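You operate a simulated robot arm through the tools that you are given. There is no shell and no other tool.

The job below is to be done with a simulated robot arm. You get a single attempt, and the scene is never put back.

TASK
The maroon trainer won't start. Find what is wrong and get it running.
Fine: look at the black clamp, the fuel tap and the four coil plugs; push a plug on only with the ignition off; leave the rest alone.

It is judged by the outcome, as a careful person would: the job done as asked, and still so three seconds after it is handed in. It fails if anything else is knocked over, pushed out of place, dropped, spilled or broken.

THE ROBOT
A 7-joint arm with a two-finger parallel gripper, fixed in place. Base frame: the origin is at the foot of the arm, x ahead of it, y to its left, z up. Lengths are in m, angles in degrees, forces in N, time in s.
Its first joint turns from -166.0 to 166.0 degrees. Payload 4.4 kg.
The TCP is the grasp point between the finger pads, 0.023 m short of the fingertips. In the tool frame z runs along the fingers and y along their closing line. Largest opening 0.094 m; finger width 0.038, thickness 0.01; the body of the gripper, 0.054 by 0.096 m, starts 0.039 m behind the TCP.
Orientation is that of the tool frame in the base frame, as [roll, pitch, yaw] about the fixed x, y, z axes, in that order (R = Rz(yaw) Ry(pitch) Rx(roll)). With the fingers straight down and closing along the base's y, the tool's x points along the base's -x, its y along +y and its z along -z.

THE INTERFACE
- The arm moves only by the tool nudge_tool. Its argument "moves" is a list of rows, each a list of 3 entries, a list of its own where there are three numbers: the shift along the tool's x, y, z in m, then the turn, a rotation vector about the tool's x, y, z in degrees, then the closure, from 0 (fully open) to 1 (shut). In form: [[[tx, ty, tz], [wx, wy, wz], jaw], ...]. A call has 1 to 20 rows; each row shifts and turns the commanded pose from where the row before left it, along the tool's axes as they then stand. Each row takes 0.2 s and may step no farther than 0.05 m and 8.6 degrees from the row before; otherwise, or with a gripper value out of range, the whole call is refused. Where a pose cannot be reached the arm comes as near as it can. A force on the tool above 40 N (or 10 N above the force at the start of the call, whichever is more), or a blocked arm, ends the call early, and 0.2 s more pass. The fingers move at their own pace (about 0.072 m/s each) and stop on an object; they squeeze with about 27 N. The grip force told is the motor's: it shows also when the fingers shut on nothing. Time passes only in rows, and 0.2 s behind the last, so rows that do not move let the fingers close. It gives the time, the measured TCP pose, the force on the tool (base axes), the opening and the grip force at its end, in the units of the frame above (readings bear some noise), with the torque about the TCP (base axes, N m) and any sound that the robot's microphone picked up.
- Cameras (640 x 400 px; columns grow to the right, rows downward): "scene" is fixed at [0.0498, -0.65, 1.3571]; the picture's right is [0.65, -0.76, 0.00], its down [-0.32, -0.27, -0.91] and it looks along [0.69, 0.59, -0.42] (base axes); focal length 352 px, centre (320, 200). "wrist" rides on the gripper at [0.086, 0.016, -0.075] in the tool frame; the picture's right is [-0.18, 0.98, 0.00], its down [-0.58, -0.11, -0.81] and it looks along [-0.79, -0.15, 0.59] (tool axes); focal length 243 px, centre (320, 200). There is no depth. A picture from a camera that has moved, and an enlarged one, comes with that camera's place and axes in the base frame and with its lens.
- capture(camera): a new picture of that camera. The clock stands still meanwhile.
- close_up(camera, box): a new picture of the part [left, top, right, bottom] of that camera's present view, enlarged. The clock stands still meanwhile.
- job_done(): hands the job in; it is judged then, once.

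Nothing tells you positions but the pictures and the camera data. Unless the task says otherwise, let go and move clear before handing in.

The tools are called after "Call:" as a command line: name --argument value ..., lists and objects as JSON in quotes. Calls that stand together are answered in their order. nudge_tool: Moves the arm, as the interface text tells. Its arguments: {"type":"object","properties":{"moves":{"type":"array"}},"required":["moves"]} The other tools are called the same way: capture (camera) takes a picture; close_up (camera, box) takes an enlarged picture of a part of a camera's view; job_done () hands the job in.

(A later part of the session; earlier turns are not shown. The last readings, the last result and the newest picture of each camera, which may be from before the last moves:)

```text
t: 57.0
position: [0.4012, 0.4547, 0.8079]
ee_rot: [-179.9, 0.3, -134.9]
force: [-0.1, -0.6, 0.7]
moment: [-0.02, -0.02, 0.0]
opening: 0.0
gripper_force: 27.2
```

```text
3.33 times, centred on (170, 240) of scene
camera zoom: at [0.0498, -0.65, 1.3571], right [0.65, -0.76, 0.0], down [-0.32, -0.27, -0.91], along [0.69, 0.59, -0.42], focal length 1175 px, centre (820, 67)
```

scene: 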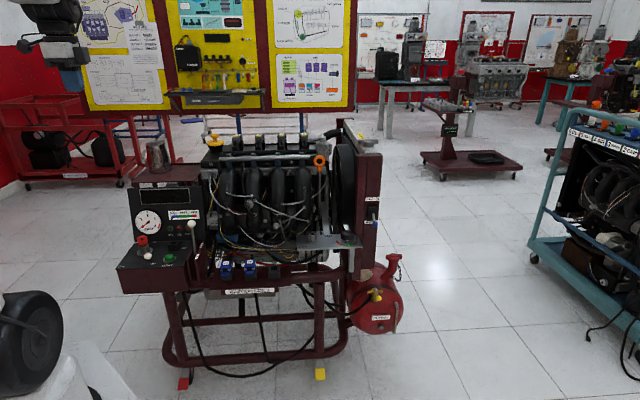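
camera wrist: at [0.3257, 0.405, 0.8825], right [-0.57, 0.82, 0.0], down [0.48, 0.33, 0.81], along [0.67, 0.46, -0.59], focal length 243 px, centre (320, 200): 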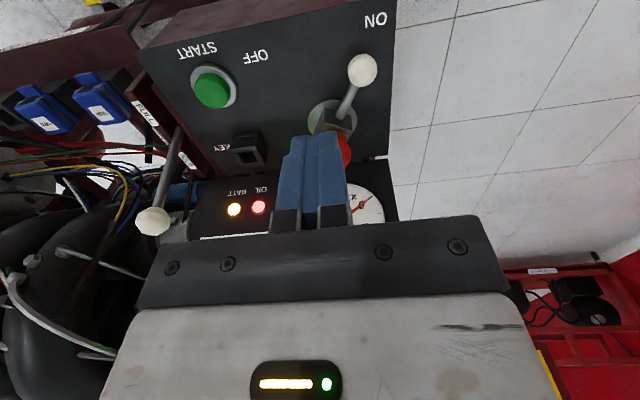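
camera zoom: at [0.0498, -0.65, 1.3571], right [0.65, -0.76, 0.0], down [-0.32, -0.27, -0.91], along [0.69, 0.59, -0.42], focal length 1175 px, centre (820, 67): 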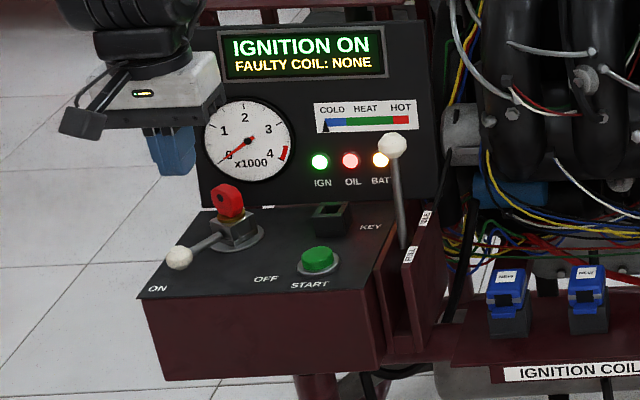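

Ignition is ON and my fingers are clear. START triangulates again to (0.479, 0.393, 0.675); I'll move over it with closed fingers.

Call:
nudge_tool --moves '[[[-0.0038, -0.033, 0], [0, 0, 0], 1], [[-0.0038, -0.033, 0], [0, 0, 0], 1], [[-0.0038, -0.033, 0], [0, 0, 0], 1], [[0, 0, 0.04], [0, 0, 0], 1], [[0, 0, 0.03], [0, 0, 0], 1], [[0, 0, 0.015], [0, 0, 0], 1], [[0, 0, 0], [0, 0, 0], 1]]'

Call:
capture --camera "wrist"

Call:
close_up --camera "scene" --box '[110, 180, 230, 300]'

```text
t: 58.6
position: [0.4788, 0.3946, 0.7245]
ee_rot: [-179.9, 0.3, -134.9]
force: [0.3, -0.8, 0.7]
moment: [-0.01, 0.0, -0.01]
opening: 0.0
gripper_force: 27.0
```

```text
taken
camera wrist: at [0.4039, 0.3455, 0.7976], right [-0.57, 0.82, 0.0], down [0.48, 0.33, 0.81], along [0.67, 0.46, -0.59], focal length 243 px, centre (320, 200)
```

wrist: 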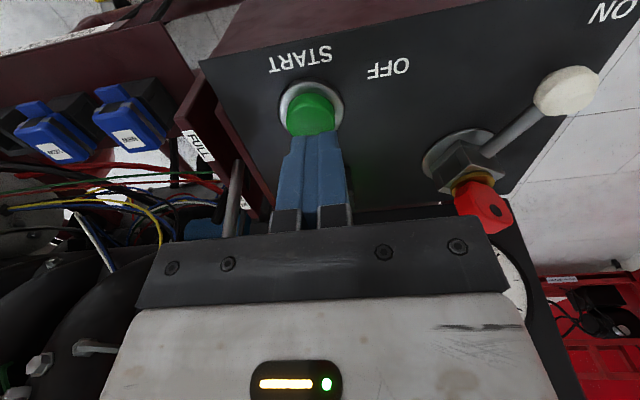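

```text
3.33 times, centred on (170, 240) of scene
camera zoom: at [0.0498, -0.65, 1.3571], right [0.65, -0.76, 0.0], down [-0.32, -0.27, -0.91], along [0.69, 0.59, -0.42], focal length 1175 px, centre (820, 67)
```

zoom: 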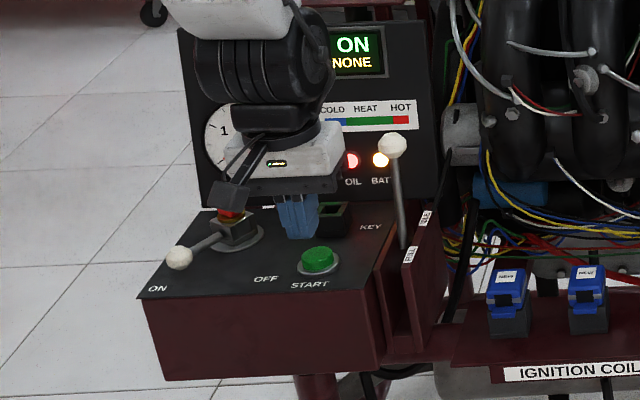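

Call:
nudge_tool --moves '[[[0.003, 0, 0.01], [0, 0, 0], 1], [[0, 0, 0.008], [0, 0, 0], 1], [[0, 0, 0.004], [0, 0, 0], 1], [[0, 0, 0.003], [0, 0, 0], 1], [[0, 0, 0.002], [0, 0, 0], 1], [[0, 0, 0.002], [0, 0, 0], 1], [[0, 0, 0.002], [0, 0, 0], 1], [[0, 0, 0.001], [0, 0, 0], 1], [[0, 0, 0.001], [0, 0, 0], 1]]'

Call:
close_up --camera "scene" --box '[110, 180, 230, 300]'

```text
t: 60.6
position: [0.478, 0.3925, 0.6919]
ee_rot: [-179.9, 0.4, -135.0]
force: [-10.1, -1.0, 38.8]
moment: [0.04, 0.0, 0.03]
opening: 0.0
gripper_force: 26.6
heard: click
```

```text
3.33 times, centred on (170, 240) of scene
camera zoom: at [0.0498, -0.65, 1.3571], right [0.65, -0.76, 0.0], down [-0.32, -0.27, -0.91], along [0.69, 0.59, -0.42], focal length 1175 px, centre (820, 67)
```

zoom: 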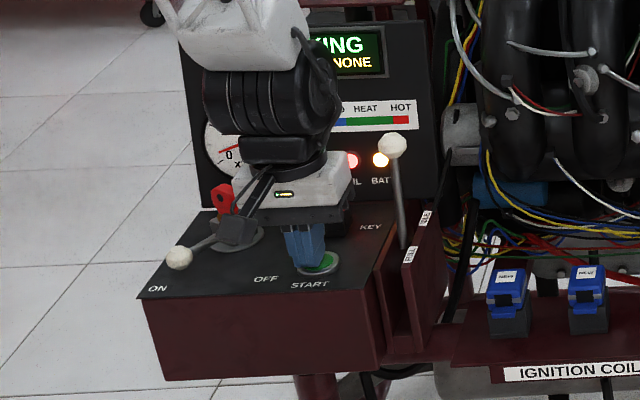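

A click was heard and the display shows "…KING" (cranking). I'll hold START down a bit longer.

Call:
nudge_tool --moves '[[[0, 0, 0], [0, 0, 0], 1], [[0, 0, 0], [0, 0, 0], 1], [[0, 0, 0], [0, 0, 0], 1], [[0, 0, 0], [0, 0, 0], 1], [[0, 0, 0], [0, 0, 0], 1]]'

Call:
close_up --camera "scene" --box '[110, 180, 230, 300]'

```text
t: 61.8
position: [0.4773, 0.3929, 0.6914]
ee_rot: [-179.8, 0.4, -134.9]
force: [-0.8, 5.2, 41.4]
moment: [0.17, -0.25, 0.03]
opening: 0.0004
gripper_force: 26.9
```

```text
3.33 times, centred on (170, 240) of scene
camera zoom: at [0.0498, -0.65, 1.3571], right [0.65, -0.76, 0.0], down [-0.32, -0.27, -0.91], along [0.69, 0.59, -0.42], focal length 1175 px, centre (820, 67)
```

zoom: 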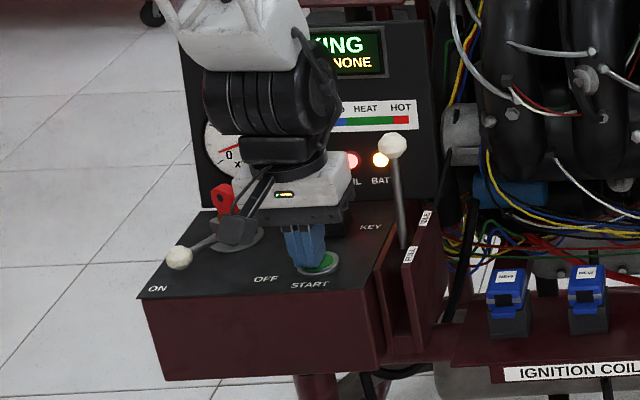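

Call:
nudge_tool --moves '[[[0, 0, 0], [0, 0, 0], 1], [[0, 0, 0], [0, 0, 0], 1], [[0, 0, 0], [0, 0, 0], 1], [[0, 0, 0], [0, 0, 0], 1], [[0, 0, 0], [0, 0, 0], 1], [[0, 0, 0], [0, 0, 0], 1], [[0, 0, 0], [0, 0, 0], 1], [[0, 0, 0], [0, 0, 0], 1]]'

Call:
nudge_tool --moves '[[[0, 0, -0.02], [0, 0, 0], 1], [[0, 0, -0.04], [0, 0, 0], 1], [[0, 0, -0.04], [0, 0, 0], 1], [[0, 0, -0.04], [0, 0, 0], 1], [[0, 0, 0], [0, 0, 0], 1]]'

Call:
capture --camera "scene"

Call:
close_up --camera "scene" --box '[110, 180, 230, 300]'

Call:
close_up --camera "wrist" --box '[200, 50, 480, 240]'

```text
t: 63.6
position: [0.4777, 0.3939, 0.6904]
ee_rot: [-179.8, 0.4, -134.9]
force: [5.0, 5.7, 42.5]
moment: [0.14, -0.37, -0.02]
opening: 0.0
gripper_force: 26.0
```

```text
t: 64.8
position: [0.4757, 0.3932, 0.8294]
ee_rot: [180.0, 0.3, -134.9]
force: [0.7, 1.1, -0.7]
moment: [0.0, -0.04, 0.02]
opening: 0.0001
gripper_force: 26.9
```

```text
taken
```

scene: 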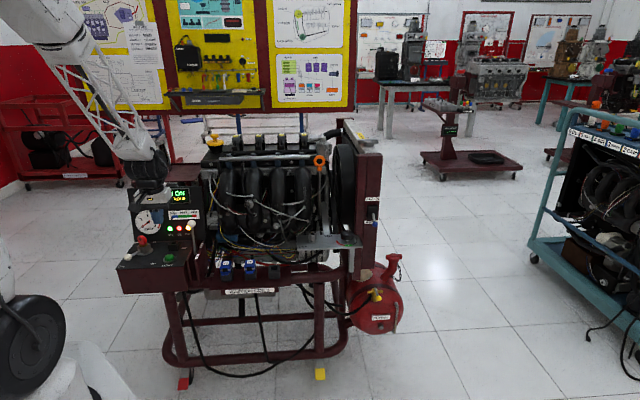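

```text
3.33 times, centred on (170, 240) of scene
camera zoom: at [0.0498, -0.65, 1.3571], right [0.65, -0.76, 0.0], down [-0.32, -0.27, -0.91], along [0.69, 0.59, -0.42], focal length 1175 px, centre (820, 67)
```

zoom: 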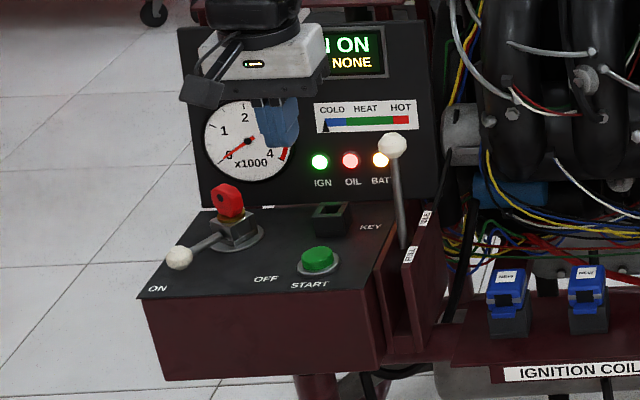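

```text
2.11 times, centred on (340, 145) of wrist
camera zoom: at [0.4021, 0.3425, 0.9038], right [-0.57, 0.82, 0.0], down [0.48, 0.33, 0.81], along [0.67, 0.46, -0.59], focal length 511 px, centre (278, 316)
```

zoom: 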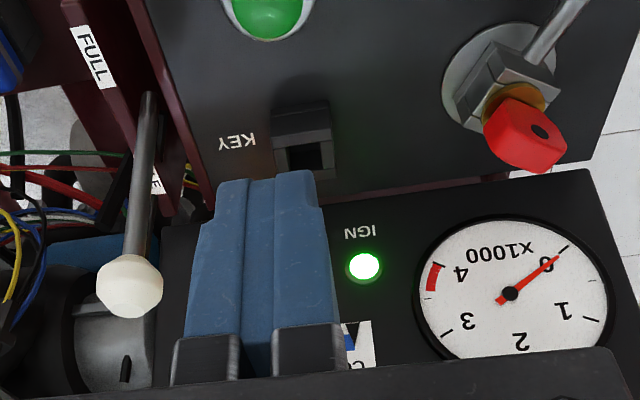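

It cranked for several seconds without firing, and the display reports no faulty coil, so fuel is also missing: the tap lever stands across its pipe (shut). I'll go look at the tap from a better angle to plan how to turn it.

Call:
nudge_tool --moves '[[[0, 0, -0.045], [0, 0, 0], 1], [[0, 0, -0.045], [0, 0, 0], 1], [[0, 0, -0.045], [0, 0, 0], 1], [[0, 0, -0.045], [0, 0, 0], 1], [[0, 0, -0.04], [0, 0, 0], 1]]'

Call:
nudge_tool --moves '[[[0.0231, -0.0426, 0], [0, 0, 0], 1], [[0.0231, -0.0426, 0], [0, 0, 0], 1], [[0.0231, -0.0426, 0], [0, 0, 0], 1], [[0.0231, -0.0426, 0], [0, 0, 0], 1], [[0.0231, -0.0426, 0], [0, 0, 0], 1], [[0.0231, -0.0426, 0], [0, 0, 0], 1], [[0.0231, -0.0426, 0], [0, 0, 0], 1], [[0.0231, -0.0426, 0], [0, 0, 0], 1], [[0.0231, -0.0426, 0], [0, 0, 0], 1], [[0.0231, -0.0426, 0], [0, 0, 0], 1], [[0.0231, -0.0426, 0], [0, 0, 0], 1], [[0.0231, -0.0426, 0], [0, 0, 0], 1], [[0.0231, -0.0426, 0], [0, 0, 0], 1], [[0.0231, -0.0426, 0], [0, 0, 0], 1], [[0.0231, -0.0426, 0], [0, 0, 0], 1], [[0.0231, -0.0426, 0], [0, 0, 0], 1], [[0, 0, 0.03], [0, 0, 7], 1], [[0, 0, 0.03], [0, 0, 7], 1], [[0, 0, 0.03], [0, 0, 6], 1], [[0, 0, 0], [0, 0, 0], 1]]'

Call:
capture --camera "wrist"

Call:
close_up --camera "scene" --box '[110, 180, 230, 300]'

```text
t: 66.0
position: [0.476, 0.3885, 1.0518]
ee_rot: [180.0, 0.2, -135.0]
force: [-0.1, -0.7, -0.4]
moment: [0.03, 0.0, 0.0]
opening: 0.0
gripper_force: 26.7
```

```text
t: 70.2
position: [0.6994, -0.3524, 0.96]
ee_rot: [179.8, 0.2, -154.9]
force: [0.7, 0.6, 0.2]
moment: [0.03, 0.02, 0.01]
opening: 0.0
gripper_force: 26.9
```

```text
taken
camera wrist: at [0.6116, -0.3733, 1.0337], right [-0.25, 0.97, 0.0], down [0.57, 0.15, 0.81], along [0.78, 0.2, -0.59], focal length 243 px, centre (320, 200)
```

wrist: 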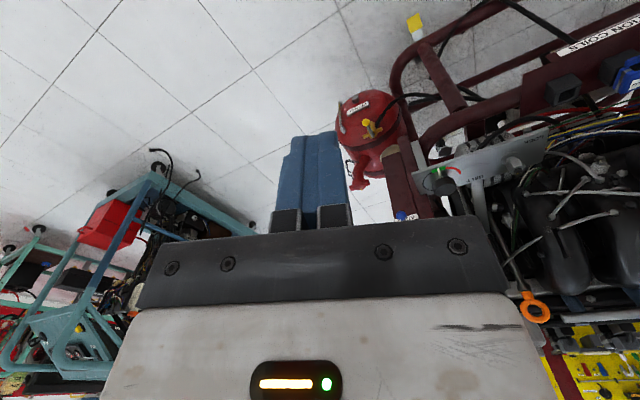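

```text
3.33 times, centred on (170, 240) of scene
camera zoom: at [0.0498, -0.65, 1.3571], right [0.65, -0.76, 0.0], down [-0.32, -0.27, -0.91], along [0.69, 0.59, -0.42], focal length 1175 px, centre (820, 67)
```

zoom: 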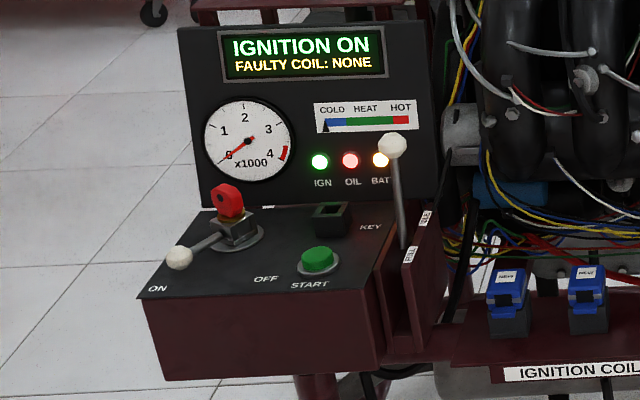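

Call:
close_up --camera "wrist" --box '[310, 70, 470, 230]'

Call:
close_up --camera "wrist" --box '[350, 110, 390, 145]'

Call:
close_up --camera "scene" --box '[320, 110, 420, 350]'

```text
2.50 times, centred on (390, 150) of wrist
camera zoom: at [0.6116, -0.3733, 1.0337], right [-0.25, 0.97, 0.0], down [0.57, 0.15, 0.81], along [0.78, 0.2, -0.59], focal length 606 px, centre (145, 325)
```

zoom: 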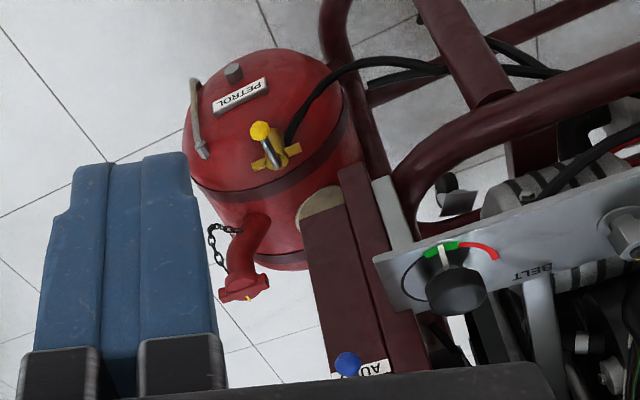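

```text
11.43 times, centred on (370, 128) of wrist
camera zoom: at [0.6116, -0.3733, 1.0337], right [-0.25, 0.97, 0.0], down [0.57, 0.15, 0.81], along [0.78, 0.2, -0.59], focal length 2773 px, centre (-251, 1029)
```

zoom: 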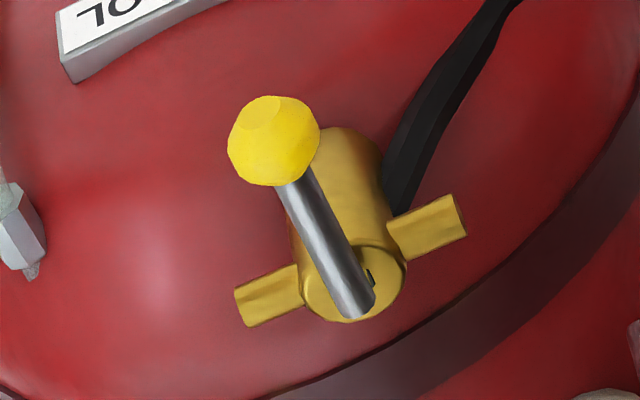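

```text
1.67 times, centred on (370, 230) of scene
camera zoom: at [0.0498, -0.65, 1.3571], right [0.65, -0.76, 0.0], down [-0.32, -0.27, -0.91], along [0.69, 0.59, -0.42], focal length 587 px, centre (237, 150)
```

zoom: 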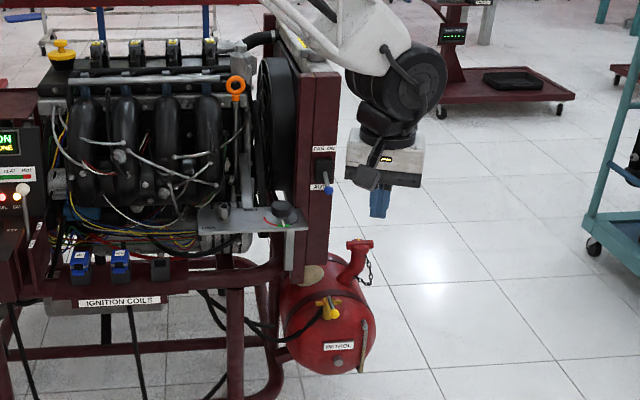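

The tap pivot is about (1.006, −0.109, 0.48) with the yellow ball at (0.967, −0.148, 0.485), just below and in front of the maroon fan post (bottom at z ≈ 0.62). There is a mark on the tap's top; I'll zoom in hard on it.

Call:
close_up --camera "wrist" --box '[366, 130, 380, 139]'

Call:
close_up --camera "scene" --box '[373, 290, 381, 297]'

Call:
close_up --camera "wrist" --box '[335, 85, 415, 185]'

```text
16.00 times, centred on (373, 134) of wrist
camera zoom: at [0.6116, -0.3733, 1.0337], right [-0.25, 0.97, 0.0], down [0.57, 0.15, 0.81], along [0.78, 0.2, -0.59], focal length 3882 px, centre (-528, 1248)
```

zoom: 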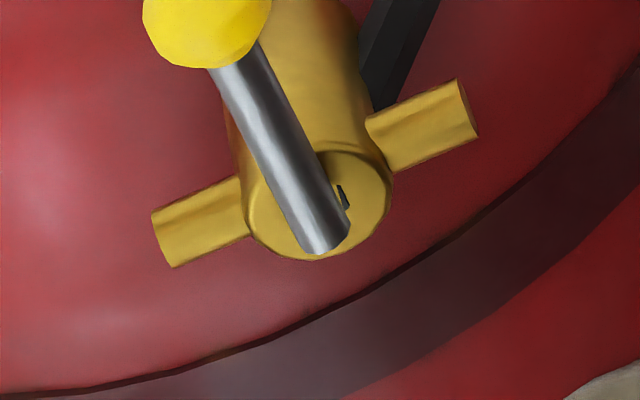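

```text
16.00 times, centred on (377, 294) of scene
camera zoom: at [0.0498, -0.65, 1.3571], right [0.65, -0.76, 0.0], down [-0.32, -0.27, -0.91], along [0.69, 0.59, -0.42], focal length 5639 px, centre (-592, -1296)
```

zoom: 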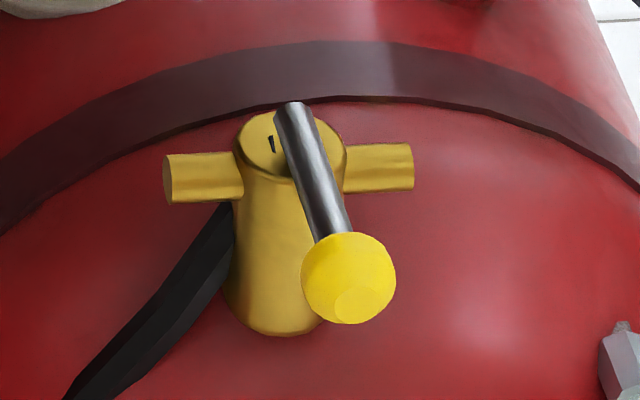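

```text
4.00 times, centred on (375, 135) of wrist
camera zoom: at [0.6116, -0.3733, 1.0337], right [-0.25, 0.97, 0.0], down [0.57, 0.15, 0.81], along [0.78, 0.2, -0.59], focal length 970 px, centre (100, 460)
```

zoom: 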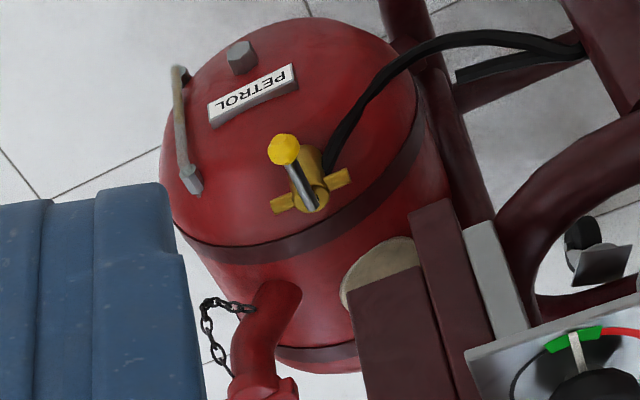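

The mark doesn't tell the direction, so I'll grip the yellow ball gently and feel which way the lever turns. I'll tilt the tool 45° forward so the gripper stays clear of the fan post, and pre-position in front of the tap.

Call:
nudge_tool --moves '[[[0, 0, 0], [0, 0, -6.7], 0.5], [[0, 0, 0], [0, 0, -6.7], 0.5], [[0, 0, 0], [0, 0, -6.6], 0.5], [[0, 0, 0], [0, -7.5, 0], 0.5], [[0, 0, 0], [0, -7.5, 0], 0.5], [[0, 0, 0], [0, -7.5, 0], 0.5], [[0, 0, 0], [0, -7.5, 0], 0.5], [[0, 0, 0], [0, -7.5, 0], 0.5], [[0, 0, 0], [0, -7.5, 0], 0.5], [[0, 0, 0], [0, 0, 0], 0.5]]'

Call:
capture --camera "wrist"

Call:
capture --camera "scene"

```text
t: 72.4
position: [0.6976, -0.3514, 0.9589]
ee_rot: [-179.9, 45.3, -134.8]
force: [1.1, -0.9, 0.2]
moment: [-0.01, 0.0, -0.01]
opening: 0.0473
gripper_force: 0.1
```

```text
taken
camera wrist: at [0.6052, -0.4204, 0.9496], right [-0.61, 0.79, 0.13], down [-0.04, -0.19, 0.98], along [0.79, 0.59, 0.15], focal length 243 px, centre (320, 200)
```

wrist: 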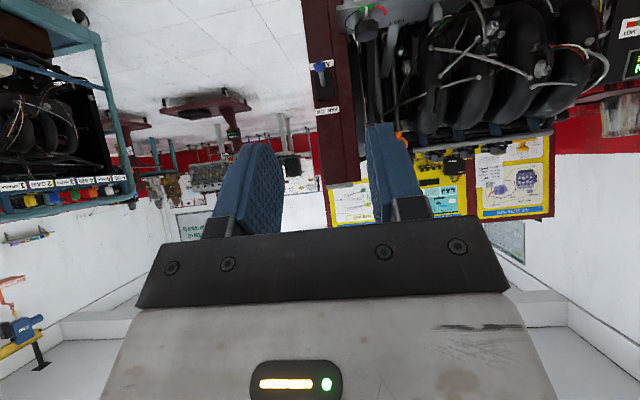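

```text
taken
```

scene: 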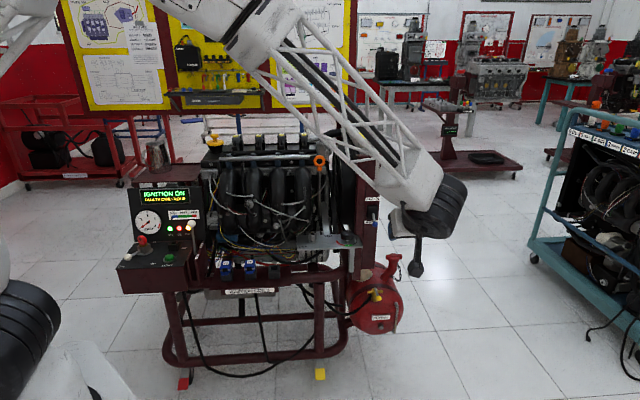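

Call:
nudge_tool --moves '[[[0.0171, -0.0095, 0.0442], [0, 0, 0], 0.5], [[0.0171, -0.0095, 0.0442], [0, 0, 0], 0.5], [[0.0171, -0.0095, 0.0442], [0, 0, 0], 0.5], [[0.0171, -0.0095, 0.0442], [0, 0, 0], 0.5], [[0.0171, -0.0095, 0.0442], [0, 0, 0], 0.5], [[0.0171, -0.0095, 0.0442], [0, 0, 0], 0.5], [[0, 0, 0], [0, 0, 0], 0.5]]'

Call:
capture --camera "wrist"

Call:
capture --camera "scene"

```text
t: 74.0
position: [0.8196, -0.3089, 0.6969]
ee_rot: [-179.8, 45.3, -134.8]
force: [0.6, 0.2, 0.7]
moment: [0.02, -0.05, -0.02]
opening: 0.0467
gripper_force: 0.1
```

```text
taken
camera wrist: at [0.7269, -0.3784, 0.6882], right [-0.61, 0.79, 0.13], down [-0.04, -0.19, 0.98], along [0.8, 0.59, 0.15], focal length 243 px, centre (320, 200)
```

wrist: 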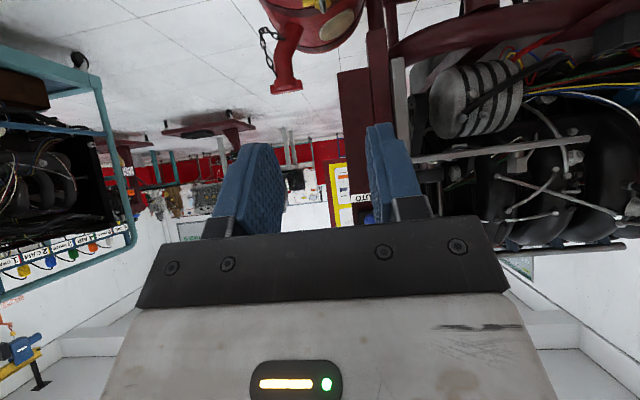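

```text
taken
```

scene: 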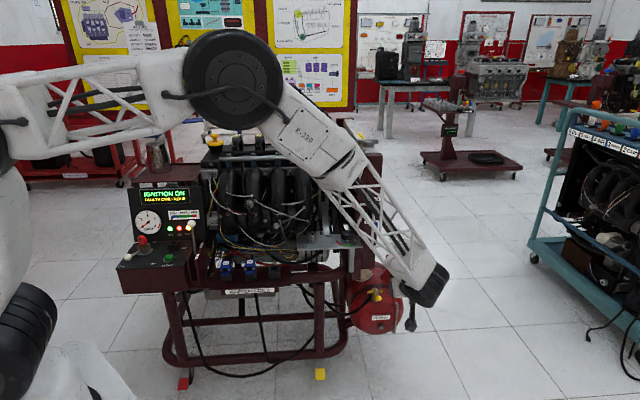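

Call:
nudge_tool --moves '[[[-0.001, 0.0025, 0.044], [0, 0, 0], 0.5], [[-0.001, 0.0025, 0.044], [0, 0, 0], 0.5], [[-0.001, 0.0025, 0.044], [0, 0, 0], 0.5], [[-0.001, 0.0025, 0.044], [0, 0, 0], 0.5], [[0, 0, 0], [0, 0, 0], 0.5]]'

Call:
capture --camera "wrist"

Call:
close_up --camera "scene" --box '[330, 200, 450, 350]'

```text
t: 75.2
position: [0.9051, -0.2104, 0.577]
ee_rot: [-179.9, 45.2, -134.7]
force: [-0.2, -0.5, 0.8]
moment: [-0.01, 0.02, 0.05]
opening: 0.0472
gripper_force: 0.1
```

```text
taken
camera wrist: at [0.812, -0.2796, 0.5673], right [-0.61, 0.78, 0.13], down [-0.04, -0.19, 0.98], along [0.79, 0.59, 0.15], focal length 243 px, centre (320, 200)
```

wrist: 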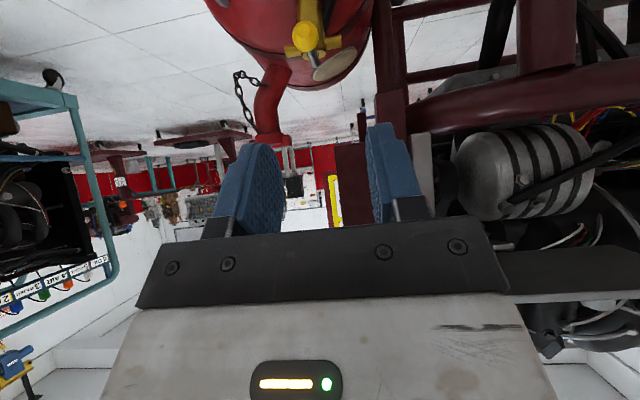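

```text
2.67 times, centred on (390, 275) of scene
camera zoom: at [0.0498, -0.65, 1.3571], right [0.65, -0.76, 0.0], down [-0.32, -0.27, -0.91], along [0.69, 0.59, -0.42], focal length 940 px, centre (133, 0)
```

zoom: 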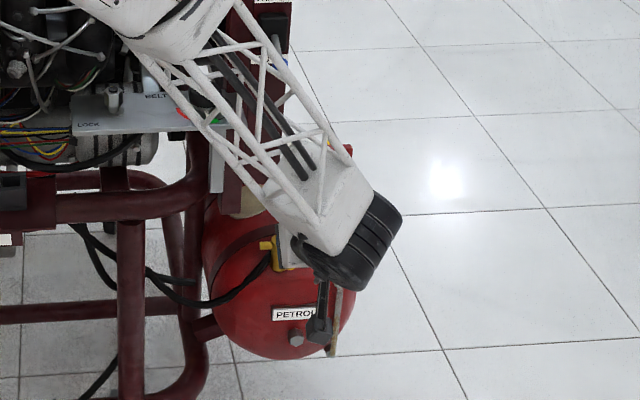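

The ball is visible now; I'll zoom to refine its position from this nearer view.

Call:
close_up --camera "wrist" --box '[260, 0, 380, 90]'

```text
4.44 times, centred on (320, 45) of wrist
camera zoom: at [0.812, -0.2796, 0.5673], right [-0.61, 0.78, 0.13], down [-0.04, -0.19, 0.98], along [0.79, 0.59, 0.15], focal length 1078 px, centre (320, 889)
```

zoom: 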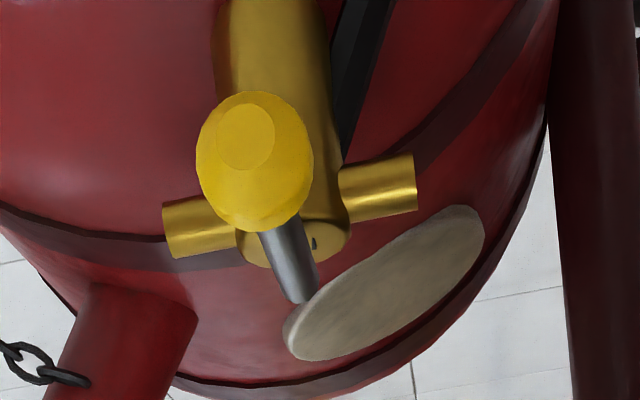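

Combining all views, the ball is nearer (0.983, −0.145, 0.464). I'll advance partway and re-check.

Call:
nudge_tool --moves '[[[0.004, -0.005, 0.03], [0, 0, 0], 0.5], [[0.0045, -0.004, 0.03], [0, 0, 0], 0.5], [[0, 0, 0.02], [0, 0, 0], 0.5], [[0, 0, 0], [0, 0, 0], 0.5]]'

Call:
capture --camera "wrist"

Call:
close_up --camera "wrist" --box '[220, 30, 420, 180]'

```text
t: 76.2
position: [0.9459, -0.1809, 0.516]
ee_rot: [-179.9, 45.3, -134.9]
force: [0.2, 0.2, -0.9]
moment: [0.0, 0.0, 0.01]
opening: 0.0467
gripper_force: 0.0
```

```text
taken
camera wrist: at [0.8519, -0.2502, 0.5053], right [-0.61, 0.79, 0.13], down [-0.04, -0.19, 0.98], along [0.79, 0.59, 0.15], focal length 243 px, centre (320, 200)
```

wrist: 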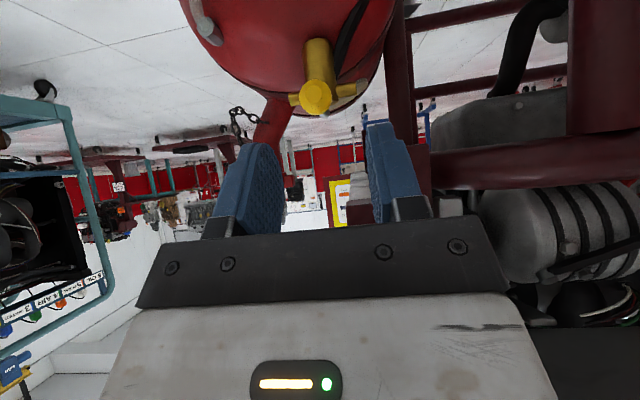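

```text
2.67 times, centred on (320, 105) of wrist
camera zoom: at [0.8519, -0.2502, 0.5053], right [-0.61, 0.79, 0.13], down [-0.04, -0.19, 0.98], along [0.79, 0.59, 0.15], focal length 647 px, centre (320, 453)
```

zoom: 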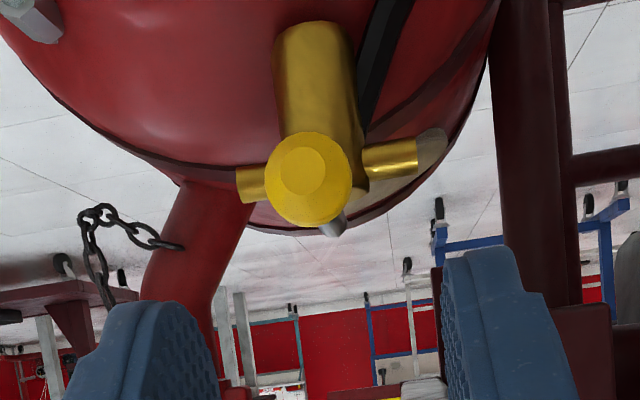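

Both near views agree: ball at (0.982, −0.146, 0.463), well centred between the fingers. Advancing to straddle it.

Call:
nudge_tool --moves '[[[0.001, 0, 0.02], [0, 0, 0], 0.5], [[0.001, 0, 0.02], [0, 0, 0], 0.5], [[0, 0, 0.012], [0, 0, 0], 0.5], [[0, 0, 0.011], [0, 0, 0], 0.5], [[0, 0, 0], [0, 0, 0], 0.5]]'

Call:
capture --camera "wrist"

Call:
close_up --camera "wrist" --box '[220, 80, 420, 230]'

```text
t: 77.4
position: [0.9764, -0.1506, 0.4694]
ee_rot: [-179.9, 45.3, -134.8]
force: [0.4, 0.4, 0.3]
moment: [-0.03, 0.0, -0.01]
opening: 0.0472
gripper_force: 0.0
```

```text
taken
camera wrist: at [0.883, -0.2196, 0.4607], right [-0.61, 0.79, 0.13], down [-0.04, -0.19, 0.98], along [0.79, 0.59, 0.15], focal length 243 px, centre (320, 200)
```

wrist: 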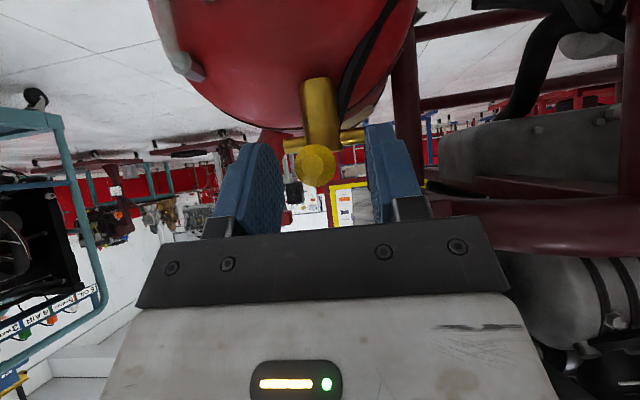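

```text
2.67 times, centred on (320, 155) of wrist
camera zoom: at [0.883, -0.2196, 0.4607], right [-0.61, 0.79, 0.13], down [-0.04, -0.19, 0.98], along [0.79, 0.59, 0.15], focal length 647 px, centre (320, 320)
```

zoom: 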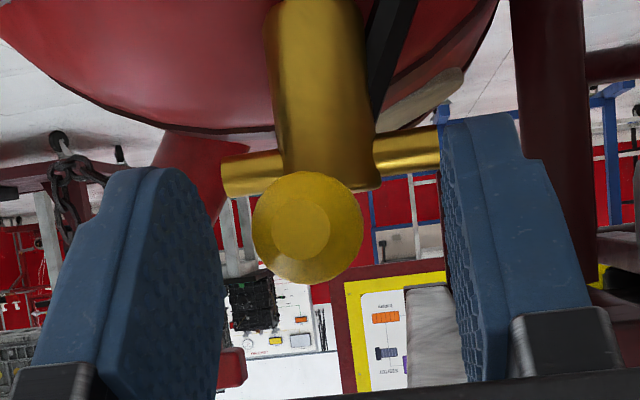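

The ball sits centred between the pads. Closing on it.

Call:
nudge_tool --moves '[[[0, 0, 0], [0, 0, 0], 0.7], [[0, 0, 0], [0, 0, 0], 1], [[0, 0, 0], [0, 0, 0], 1], [[0, 0, 0], [0, 0, 0], 1]]'

Call:
close_up --camera "wrist" --box '[220, 80, 420, 230]'

```text
t: 78.4
position: [0.9775, -0.1531, 0.4721]
ee_rot: [-179.7, 45.3, -134.8]
force: [13.7, -9.8, -11.6]
moment: [-0.72, 0.39, -0.25]
opening: 0.0209
gripper_force: 45.6
stopped in row 4: the force on the tool passed its limit at 41 N (the readings are from after the stop); the commanded pose is now the measured one
```

```text
2.67 times, centred on (320, 155) of wrist
camera zoom: at [0.8843, -0.2216, 0.4622], right [-0.6, 0.79, 0.13], down [-0.04, -0.19, 0.98], along [0.8, 0.59, 0.15], focal length 647 px, centre (320, 320)
```

zoom: 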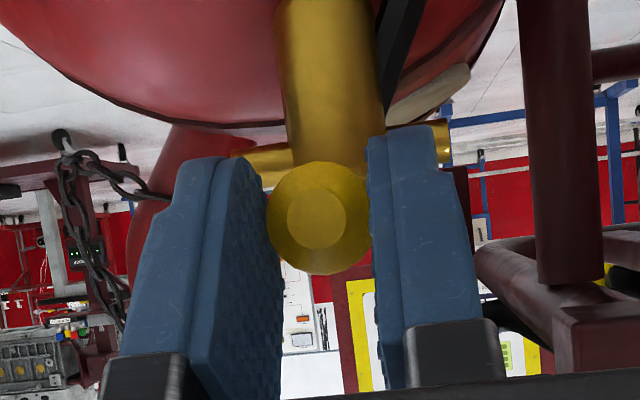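

Gripped. The sideways load suggests the lever resists motion towards +p (tool +y), so I'll try easing it the other way, tool −y, in small steps.

Call:
nudge_tool --moves '[[[0, -0.002, 0], [0, 0, 0], 1], [[0, -0.002, 0], [0, 0, 0], 1], [[0, -0.002, 0], [0, 0, 0], 1], [[0, -0.002, 0], [0, 0, 0], 1], [[0, 0, 0], [0, 0, 0], 1]]'

Call:
close_up --camera "wrist" --box '[220, 80, 420, 230]'

```text
t: 79.6
position: [0.9834, -0.1566, 0.4711]
ee_rot: [-179.8, 45.4, -134.8]
force: [6.2, 12.3, -5.8]
moment: [0.2, -0.15, 0.11]
opening: 0.0211
gripper_force: 44.8
```

```text
2.67 times, centred on (320, 155) of wrist
camera zoom: at [0.8897, -0.2257, 0.4621], right [-0.6, 0.79, 0.13], down [-0.04, -0.19, 0.98], along [0.8, 0.59, 0.15], focal length 647 px, centre (320, 320)
```

zoom: 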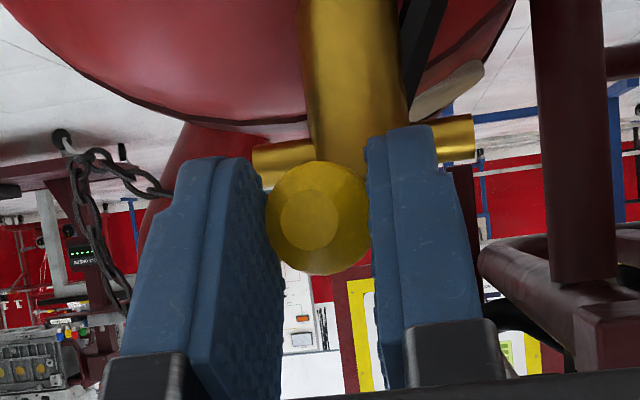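

The lever turns freely towards tool −y (scene right), away from the frame. Since the pads would foul the lever shaft further on, I'll release and then push it round from its trailing side with closed fingers.

Call:
nudge_tool --moves '[[[0, 0, 0], [0, 0, 0], 0.7], [[0, 0, 0], [0, 0, 0], 0.5], [[0, 0, 0], [0, 0, 0], 0.5], [[0, 0, -0.03], [0, 0, 0], 0.5], [[0, 0, -0.03], [0, 0, 0], 0.5], [[0, 0.014, 0], [0, 0, 0], 1], [[0, 0.014, 0], [0, 0, 0], 1], [[0, 0, 0], [0, 0, 0], 1], [[0, 0, 0], [0, 0, 0], 1]]'

Call:
capture --camera "wrist"

Call:
close_up --camera "wrist" --box '[220, 30, 420, 180]'

```text
t: 81.6
position: [0.9321, -0.1677, 0.5148]
ee_rot: [-179.7, 45.4, -134.7]
force: [0.3, 0.6, 0.0]
moment: [-0.03, 0.02, 0.0]
opening: 0.0
gripper_force: 26.8
```

```text
taken
camera wrist: at [0.8394, -0.2366, 0.5041], right [-0.6, 0.79, 0.13], down [-0.04, -0.19, 0.98], along [0.8, 0.59, 0.15], focal length 243 px, centre (320, 200)
```

wrist: 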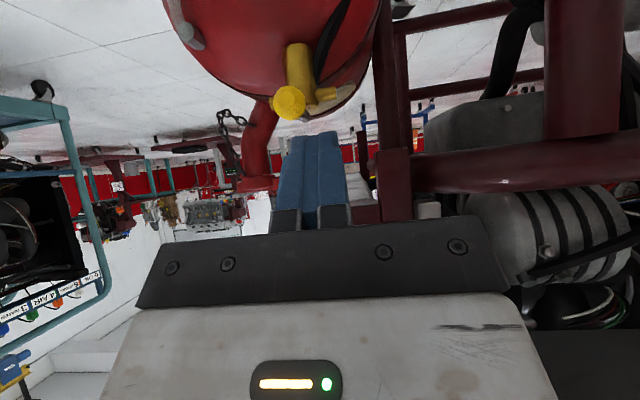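

```text
2.67 times, centred on (320, 105) of wrist
camera zoom: at [0.8394, -0.2366, 0.5041], right [-0.6, 0.79, 0.13], down [-0.04, -0.19, 0.98], along [0.8, 0.59, 0.15], focal length 647 px, centre (320, 453)
```

zoom: 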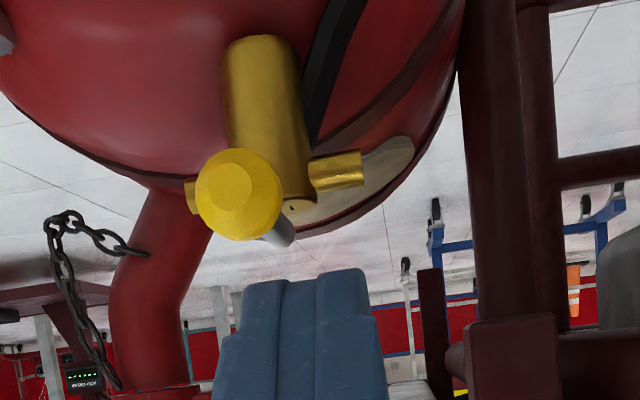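

The ball settled back after release, so there is a detent; but −y moved easily while +y met a firm stop, so −y is the opening direction. I'll place the closed fingers on the +y side of the lever.

Call:
nudge_tool --moves '[[[0, 0.009, 0], [0, 0, 0], 1], [[0.0035, 0, 0.02], [0, 0, 0], 1], [[0.0035, 0, 0.02], [0, 0, 0], 1], [[0, 0, 0.012], [0, 0, 0], 1], [[0, 0, 0.01], [0, 0, 0], 1], [[0, 0, 0], [0, 0, 0], 1]]'

Call:
capture --camera "wrist"

Call:
close_up --camera "wrist" --box '[220, 80, 420, 230]'

```text
t: 83.0
position: [0.9534, -0.1346, 0.466]
ee_rot: [-179.7, 45.4, -134.9]
force: [0.6, 0.3, -0.1]
moment: [0.02, -0.03, -0.02]
opening: 0.0001
gripper_force: 27.1
```

```text
taken
camera wrist: at [0.861, -0.2029, 0.4562], right [-0.6, 0.79, 0.13], down [-0.04, -0.19, 0.98], along [0.8, 0.59, 0.15], focal length 243 px, centre (320, 200)
```

wrist: 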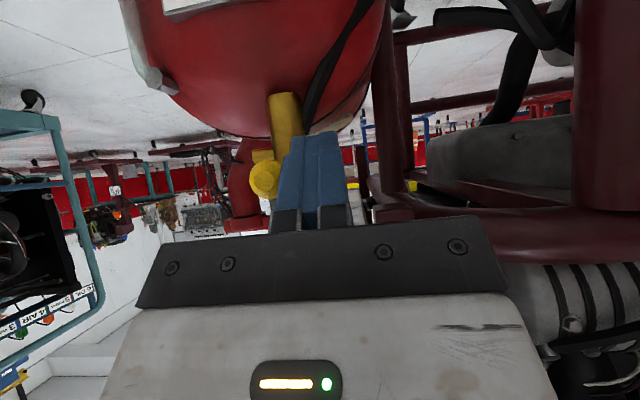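

```text
2.67 times, centred on (320, 155) of wrist
camera zoom: at [0.861, -0.2029, 0.4562], right [-0.6, 0.79, 0.13], down [-0.04, -0.19, 0.98], along [0.8, 0.59, 0.15], focal length 647 px, centre (320, 320)
```

zoom: 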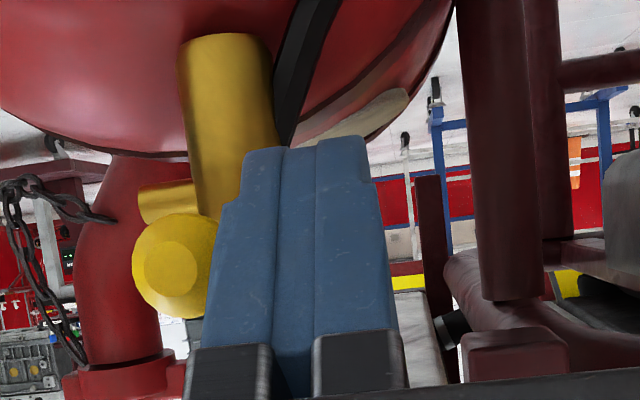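

The fingers sit just beside the ball on the trailing side. Pushing it towards −y along its arc.

Call:
nudge_tool --moves '[[[0, -0.0047, 0], [0, 0, 0], 1], [[0, -0.0047, 0], [0, 0, 0], 1], [[0, -0.0047, 0], [0, 0, 0], 1], [[0, -0.0047, 0], [0, 0, 0], 1], [[0, -0.0047, 0], [0, 0, 0], 1], [[0, -0.0047, 0], [0, 0, 0], 1], [[-0.0023, -0.0065, 0.0023], [0, 0, 0], 1], [[-0.0023, -0.0065, 0.0023], [0, 0, 0], 1], [[0, 0, 0], [0, 0, 0], 1]]'

Call:
capture --camera "wrist"

Call:
close_up --camera "wrist" --box '[220, 80, 420, 230]'

```text
t: 85.0
position: [0.9886, -0.1603, 0.4666]
ee_rot: [-179.9, 45.5, -134.8]
force: [0.3, -0.8, -0.9]
moment: [-0.01, 0.02, 0.02]
opening: 0.0
gripper_force: 27.3
```

```text
taken
camera wrist: at [0.8947, -0.2281, 0.4562], right [-0.6, 0.79, 0.13], down [-0.04, -0.19, 0.98], along [0.8, 0.59, 0.15], focal length 243 px, centre (320, 200)
```

wrist: 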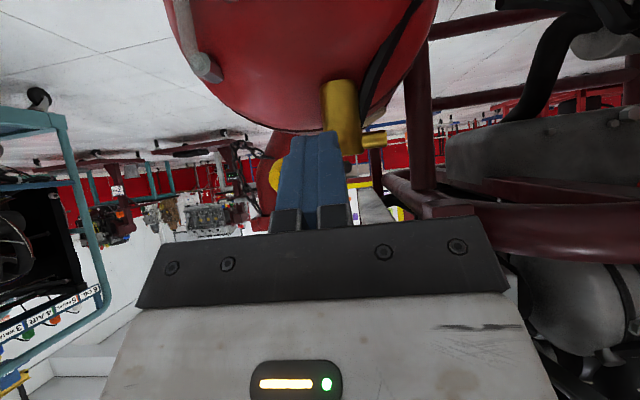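

```text
2.67 times, centred on (320, 155) of wrist
camera zoom: at [0.8947, -0.2281, 0.4562], right [-0.6, 0.79, 0.13], down [-0.04, -0.19, 0.98], along [0.8, 0.59, 0.15], focal length 647 px, centre (320, 320)
```

zoom: 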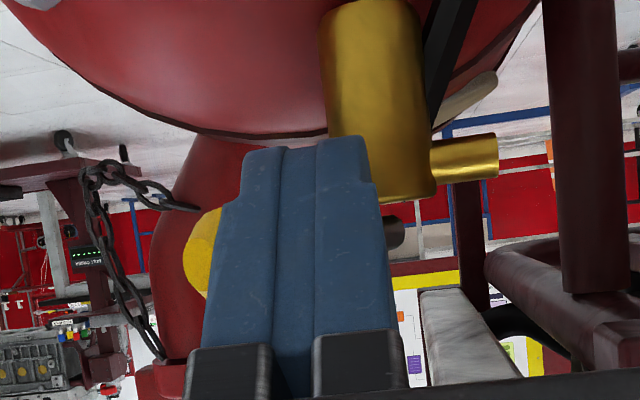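

The lever is swinging (its tail now shows on the other side). Continuing round the arc towards in-line.

Call:
nudge_tool --moves '[[[-0.0034, -0.0051, 0.0034], [0, 0, 0], 1], [[-0.0034, -0.0051, 0.0034], [0, 0, 0], 1], [[-0.0044, -0.0032, 0.0044], [0, 0, 0], 1], [[-0.0044, -0.0032, 0.0044], [0, 0, 0], 1], [[-0.0024, -0.0008, 0.0024], [0, 0, 0], 1], [[0, 0, 0], [0, 0, 0], 1]]'

Call:
close_up --camera "wrist" --box '[220, 80, 420, 230]'

Call:
close_up --camera "scene" --box '[350, 270, 420, 330]'

```text
t: 86.4
position: [1.0192, -0.1524, 0.4663]
ee_rot: [-179.7, 45.4, -134.8]
force: [-0.2, -0.6, -0.5]
moment: [-0.04, 0.0, 0.01]
opening: 0.0001
gripper_force: 27.2
```

```text
2.67 times, centred on (320, 155) of wrist
camera zoom: at [0.9258, -0.222, 0.4561], right [-0.6, 0.79, 0.13], down [-0.04, -0.19, 0.98], along [0.8, 0.59, 0.15], focal length 647 px, centre (320, 320)
```

zoom: 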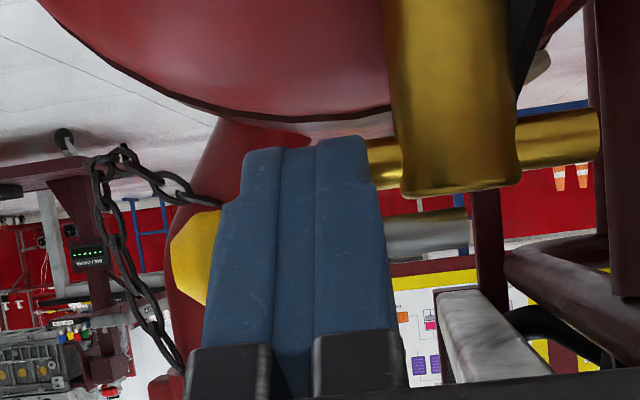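

```text
6.67 times, centred on (385, 300) of scene
camera zoom: at [0.0498, -0.65, 1.3571], right [0.65, -0.76, 0.0], down [-0.32, -0.27, -0.91], along [0.69, 0.59, -0.42], focal length 2350 px, centre (-113, -467)
```

zoom: 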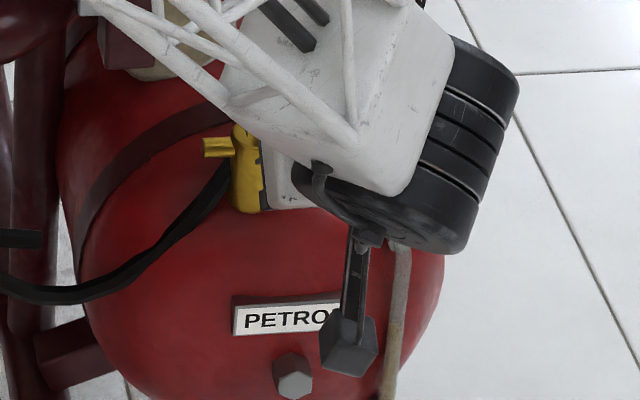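

The lever is almost in line with the pipe. I'll push a few more millimetres until it meets its end stop.

Call:
nudge_tool --moves '[[[-0.0014, 0, 0.0014], [0, 0, 0], 1], [[-0.0014, 0, 0.0014], [0, 0, 0], 1], [[-0.0014, 0, 0.0014], [0, 0, 0], 1], [[0, 0, 0], [0, 0, 0], 1]]'

Call:
close_up --camera "wrist" --box '[220, 80, 420, 230]'

```text
t: 87.4
position: [1.023, -0.1488, 0.4663]
ee_rot: [-179.7, 45.5, -134.8]
force: [1.1, 0.1, 0.8]
moment: [0.0, -0.01, -0.03]
opening: 0.0
gripper_force: 26.8
```

```text
2.67 times, centred on (320, 155) of wrist
camera zoom: at [0.9292, -0.2178, 0.4565], right [-0.6, 0.79, 0.13], down [-0.04, -0.19, 0.98], along [0.8, 0.59, 0.15], focal length 647 px, centre (320, 320)
```

zoom: 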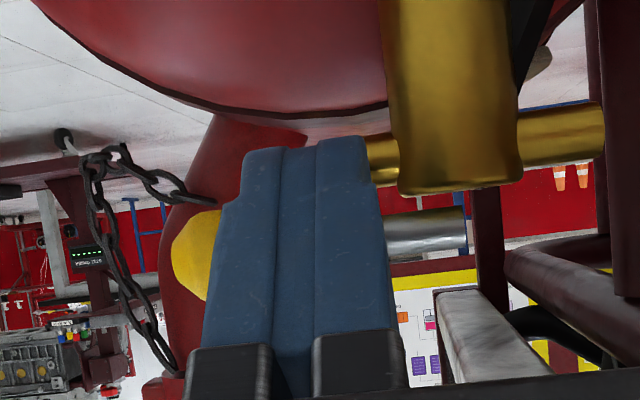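

Call:
nudge_tool --moves '[[[-0.0014, 0, 0.0014], [0, 0, 0], 1], [[-0.0014, 0, 0.0014], [0, 0, 0], 1], [[-0.0014, 0, 0.0014], [0, 0, 0], 1], [[0, 0, 0], [0, 0, 0], 1]]'

Call:
close_up --camera "wrist" --box '[220, 80, 420, 230]'

```text
t: 88.2
position: [1.026, -0.1478, 0.4649]
ee_rot: [-179.8, 45.2, -134.9]
force: [-5.9, -6.5, 3.8]
moment: [0.08, -0.02, 0.04]
opening: 0.0
gripper_force: 27.0
stopped in row 3: the force on the tool passed its limit at 47 N (the readings are from after the stop); the commanded pose is now the measured one
```

```text
2.67 times, centred on (320, 155) of wrist
camera zoom: at [0.9318, -0.2164, 0.4556], right [-0.6, 0.79, 0.13], down [-0.04, -0.19, 0.98], along [0.8, 0.59, 0.15], focal length 647 px, centre (320, 320)
```

zoom: 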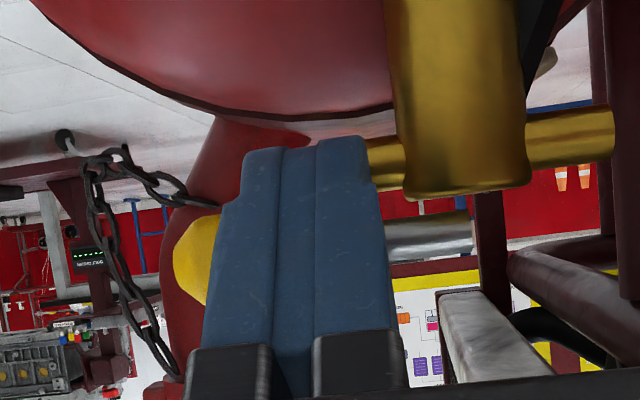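

A firm stop: the tap lever is at its end, in line with the pipe. I'll back straight out and check it stays open.

Call:
nudge_tool --moves '[[[0.004, 0, -0.004], [0, 0, 0], 1], [[0, 0, -0.04], [0, 0, 0], 1], [[0, 0, -0.045], [0, 0, 0], 1], [[0, 0, -0.045], [0, 0, 0], 1], [[0, 0, -0.045], [0, 0, 0], 1], [[0, -0.03, -0.035], [0, 0, 0], 1], [[0, -0.03, -0.035], [0, 0, 0], 1], [[0, -0.03, -0.035], [0, 0, 0], 1], [[0, 0, 0], [0, 0, 0], 1]]'

Call:
capture --camera "wrist"

Call:
capture --camera "scene"

Call:
close_up --camera "scene" --box '[340, 270, 420, 330]'

```text
t: 90.2
position: [0.9445, -0.3532, 0.661]
ee_rot: [-179.8, 45.3, -134.8]
force: [0.4, -0.1, -1.0]
moment: [-0.04, 0.0, -0.02]
opening: 0.0001
gripper_force: 27.0
```

```text
taken
camera wrist: at [0.8502, -0.422, 0.6508], right [-0.6, 0.79, 0.13], down [-0.04, -0.19, 0.98], along [0.8, 0.59, 0.15], focal length 243 px, centre (320, 200)
```

wrist: 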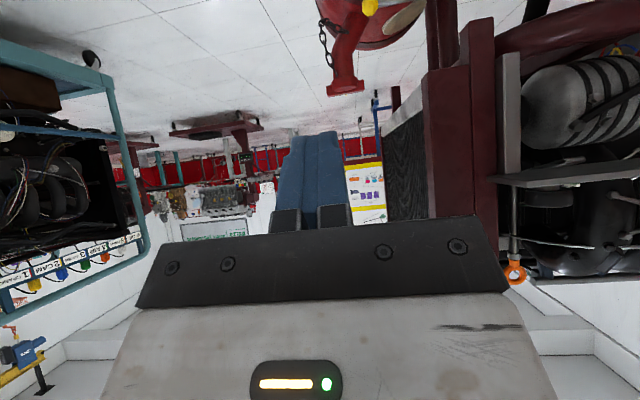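

```text
taken
```

scene: 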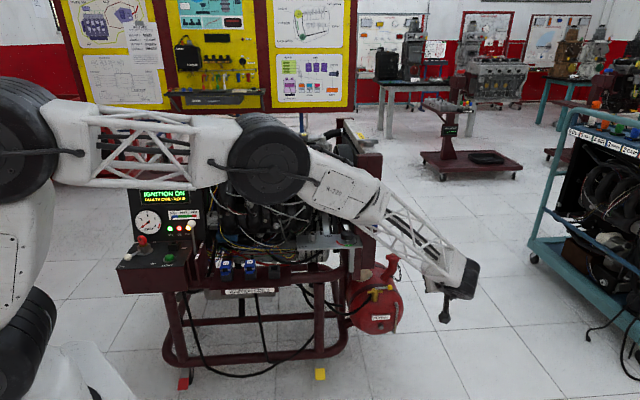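

```text
6.67 times, centred on (380, 300) of scene
camera zoom: at [0.0498, -0.65, 1.3571], right [0.65, -0.76, 0.0], down [-0.32, -0.27, -0.91], along [0.69, 0.59, -0.42], focal length 2350 px, centre (-80, -467)
```

zoom: 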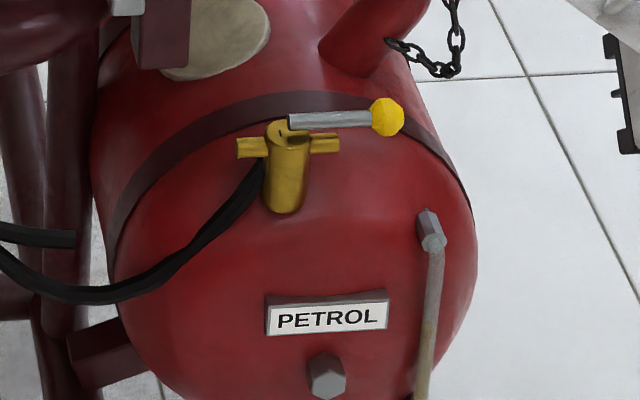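

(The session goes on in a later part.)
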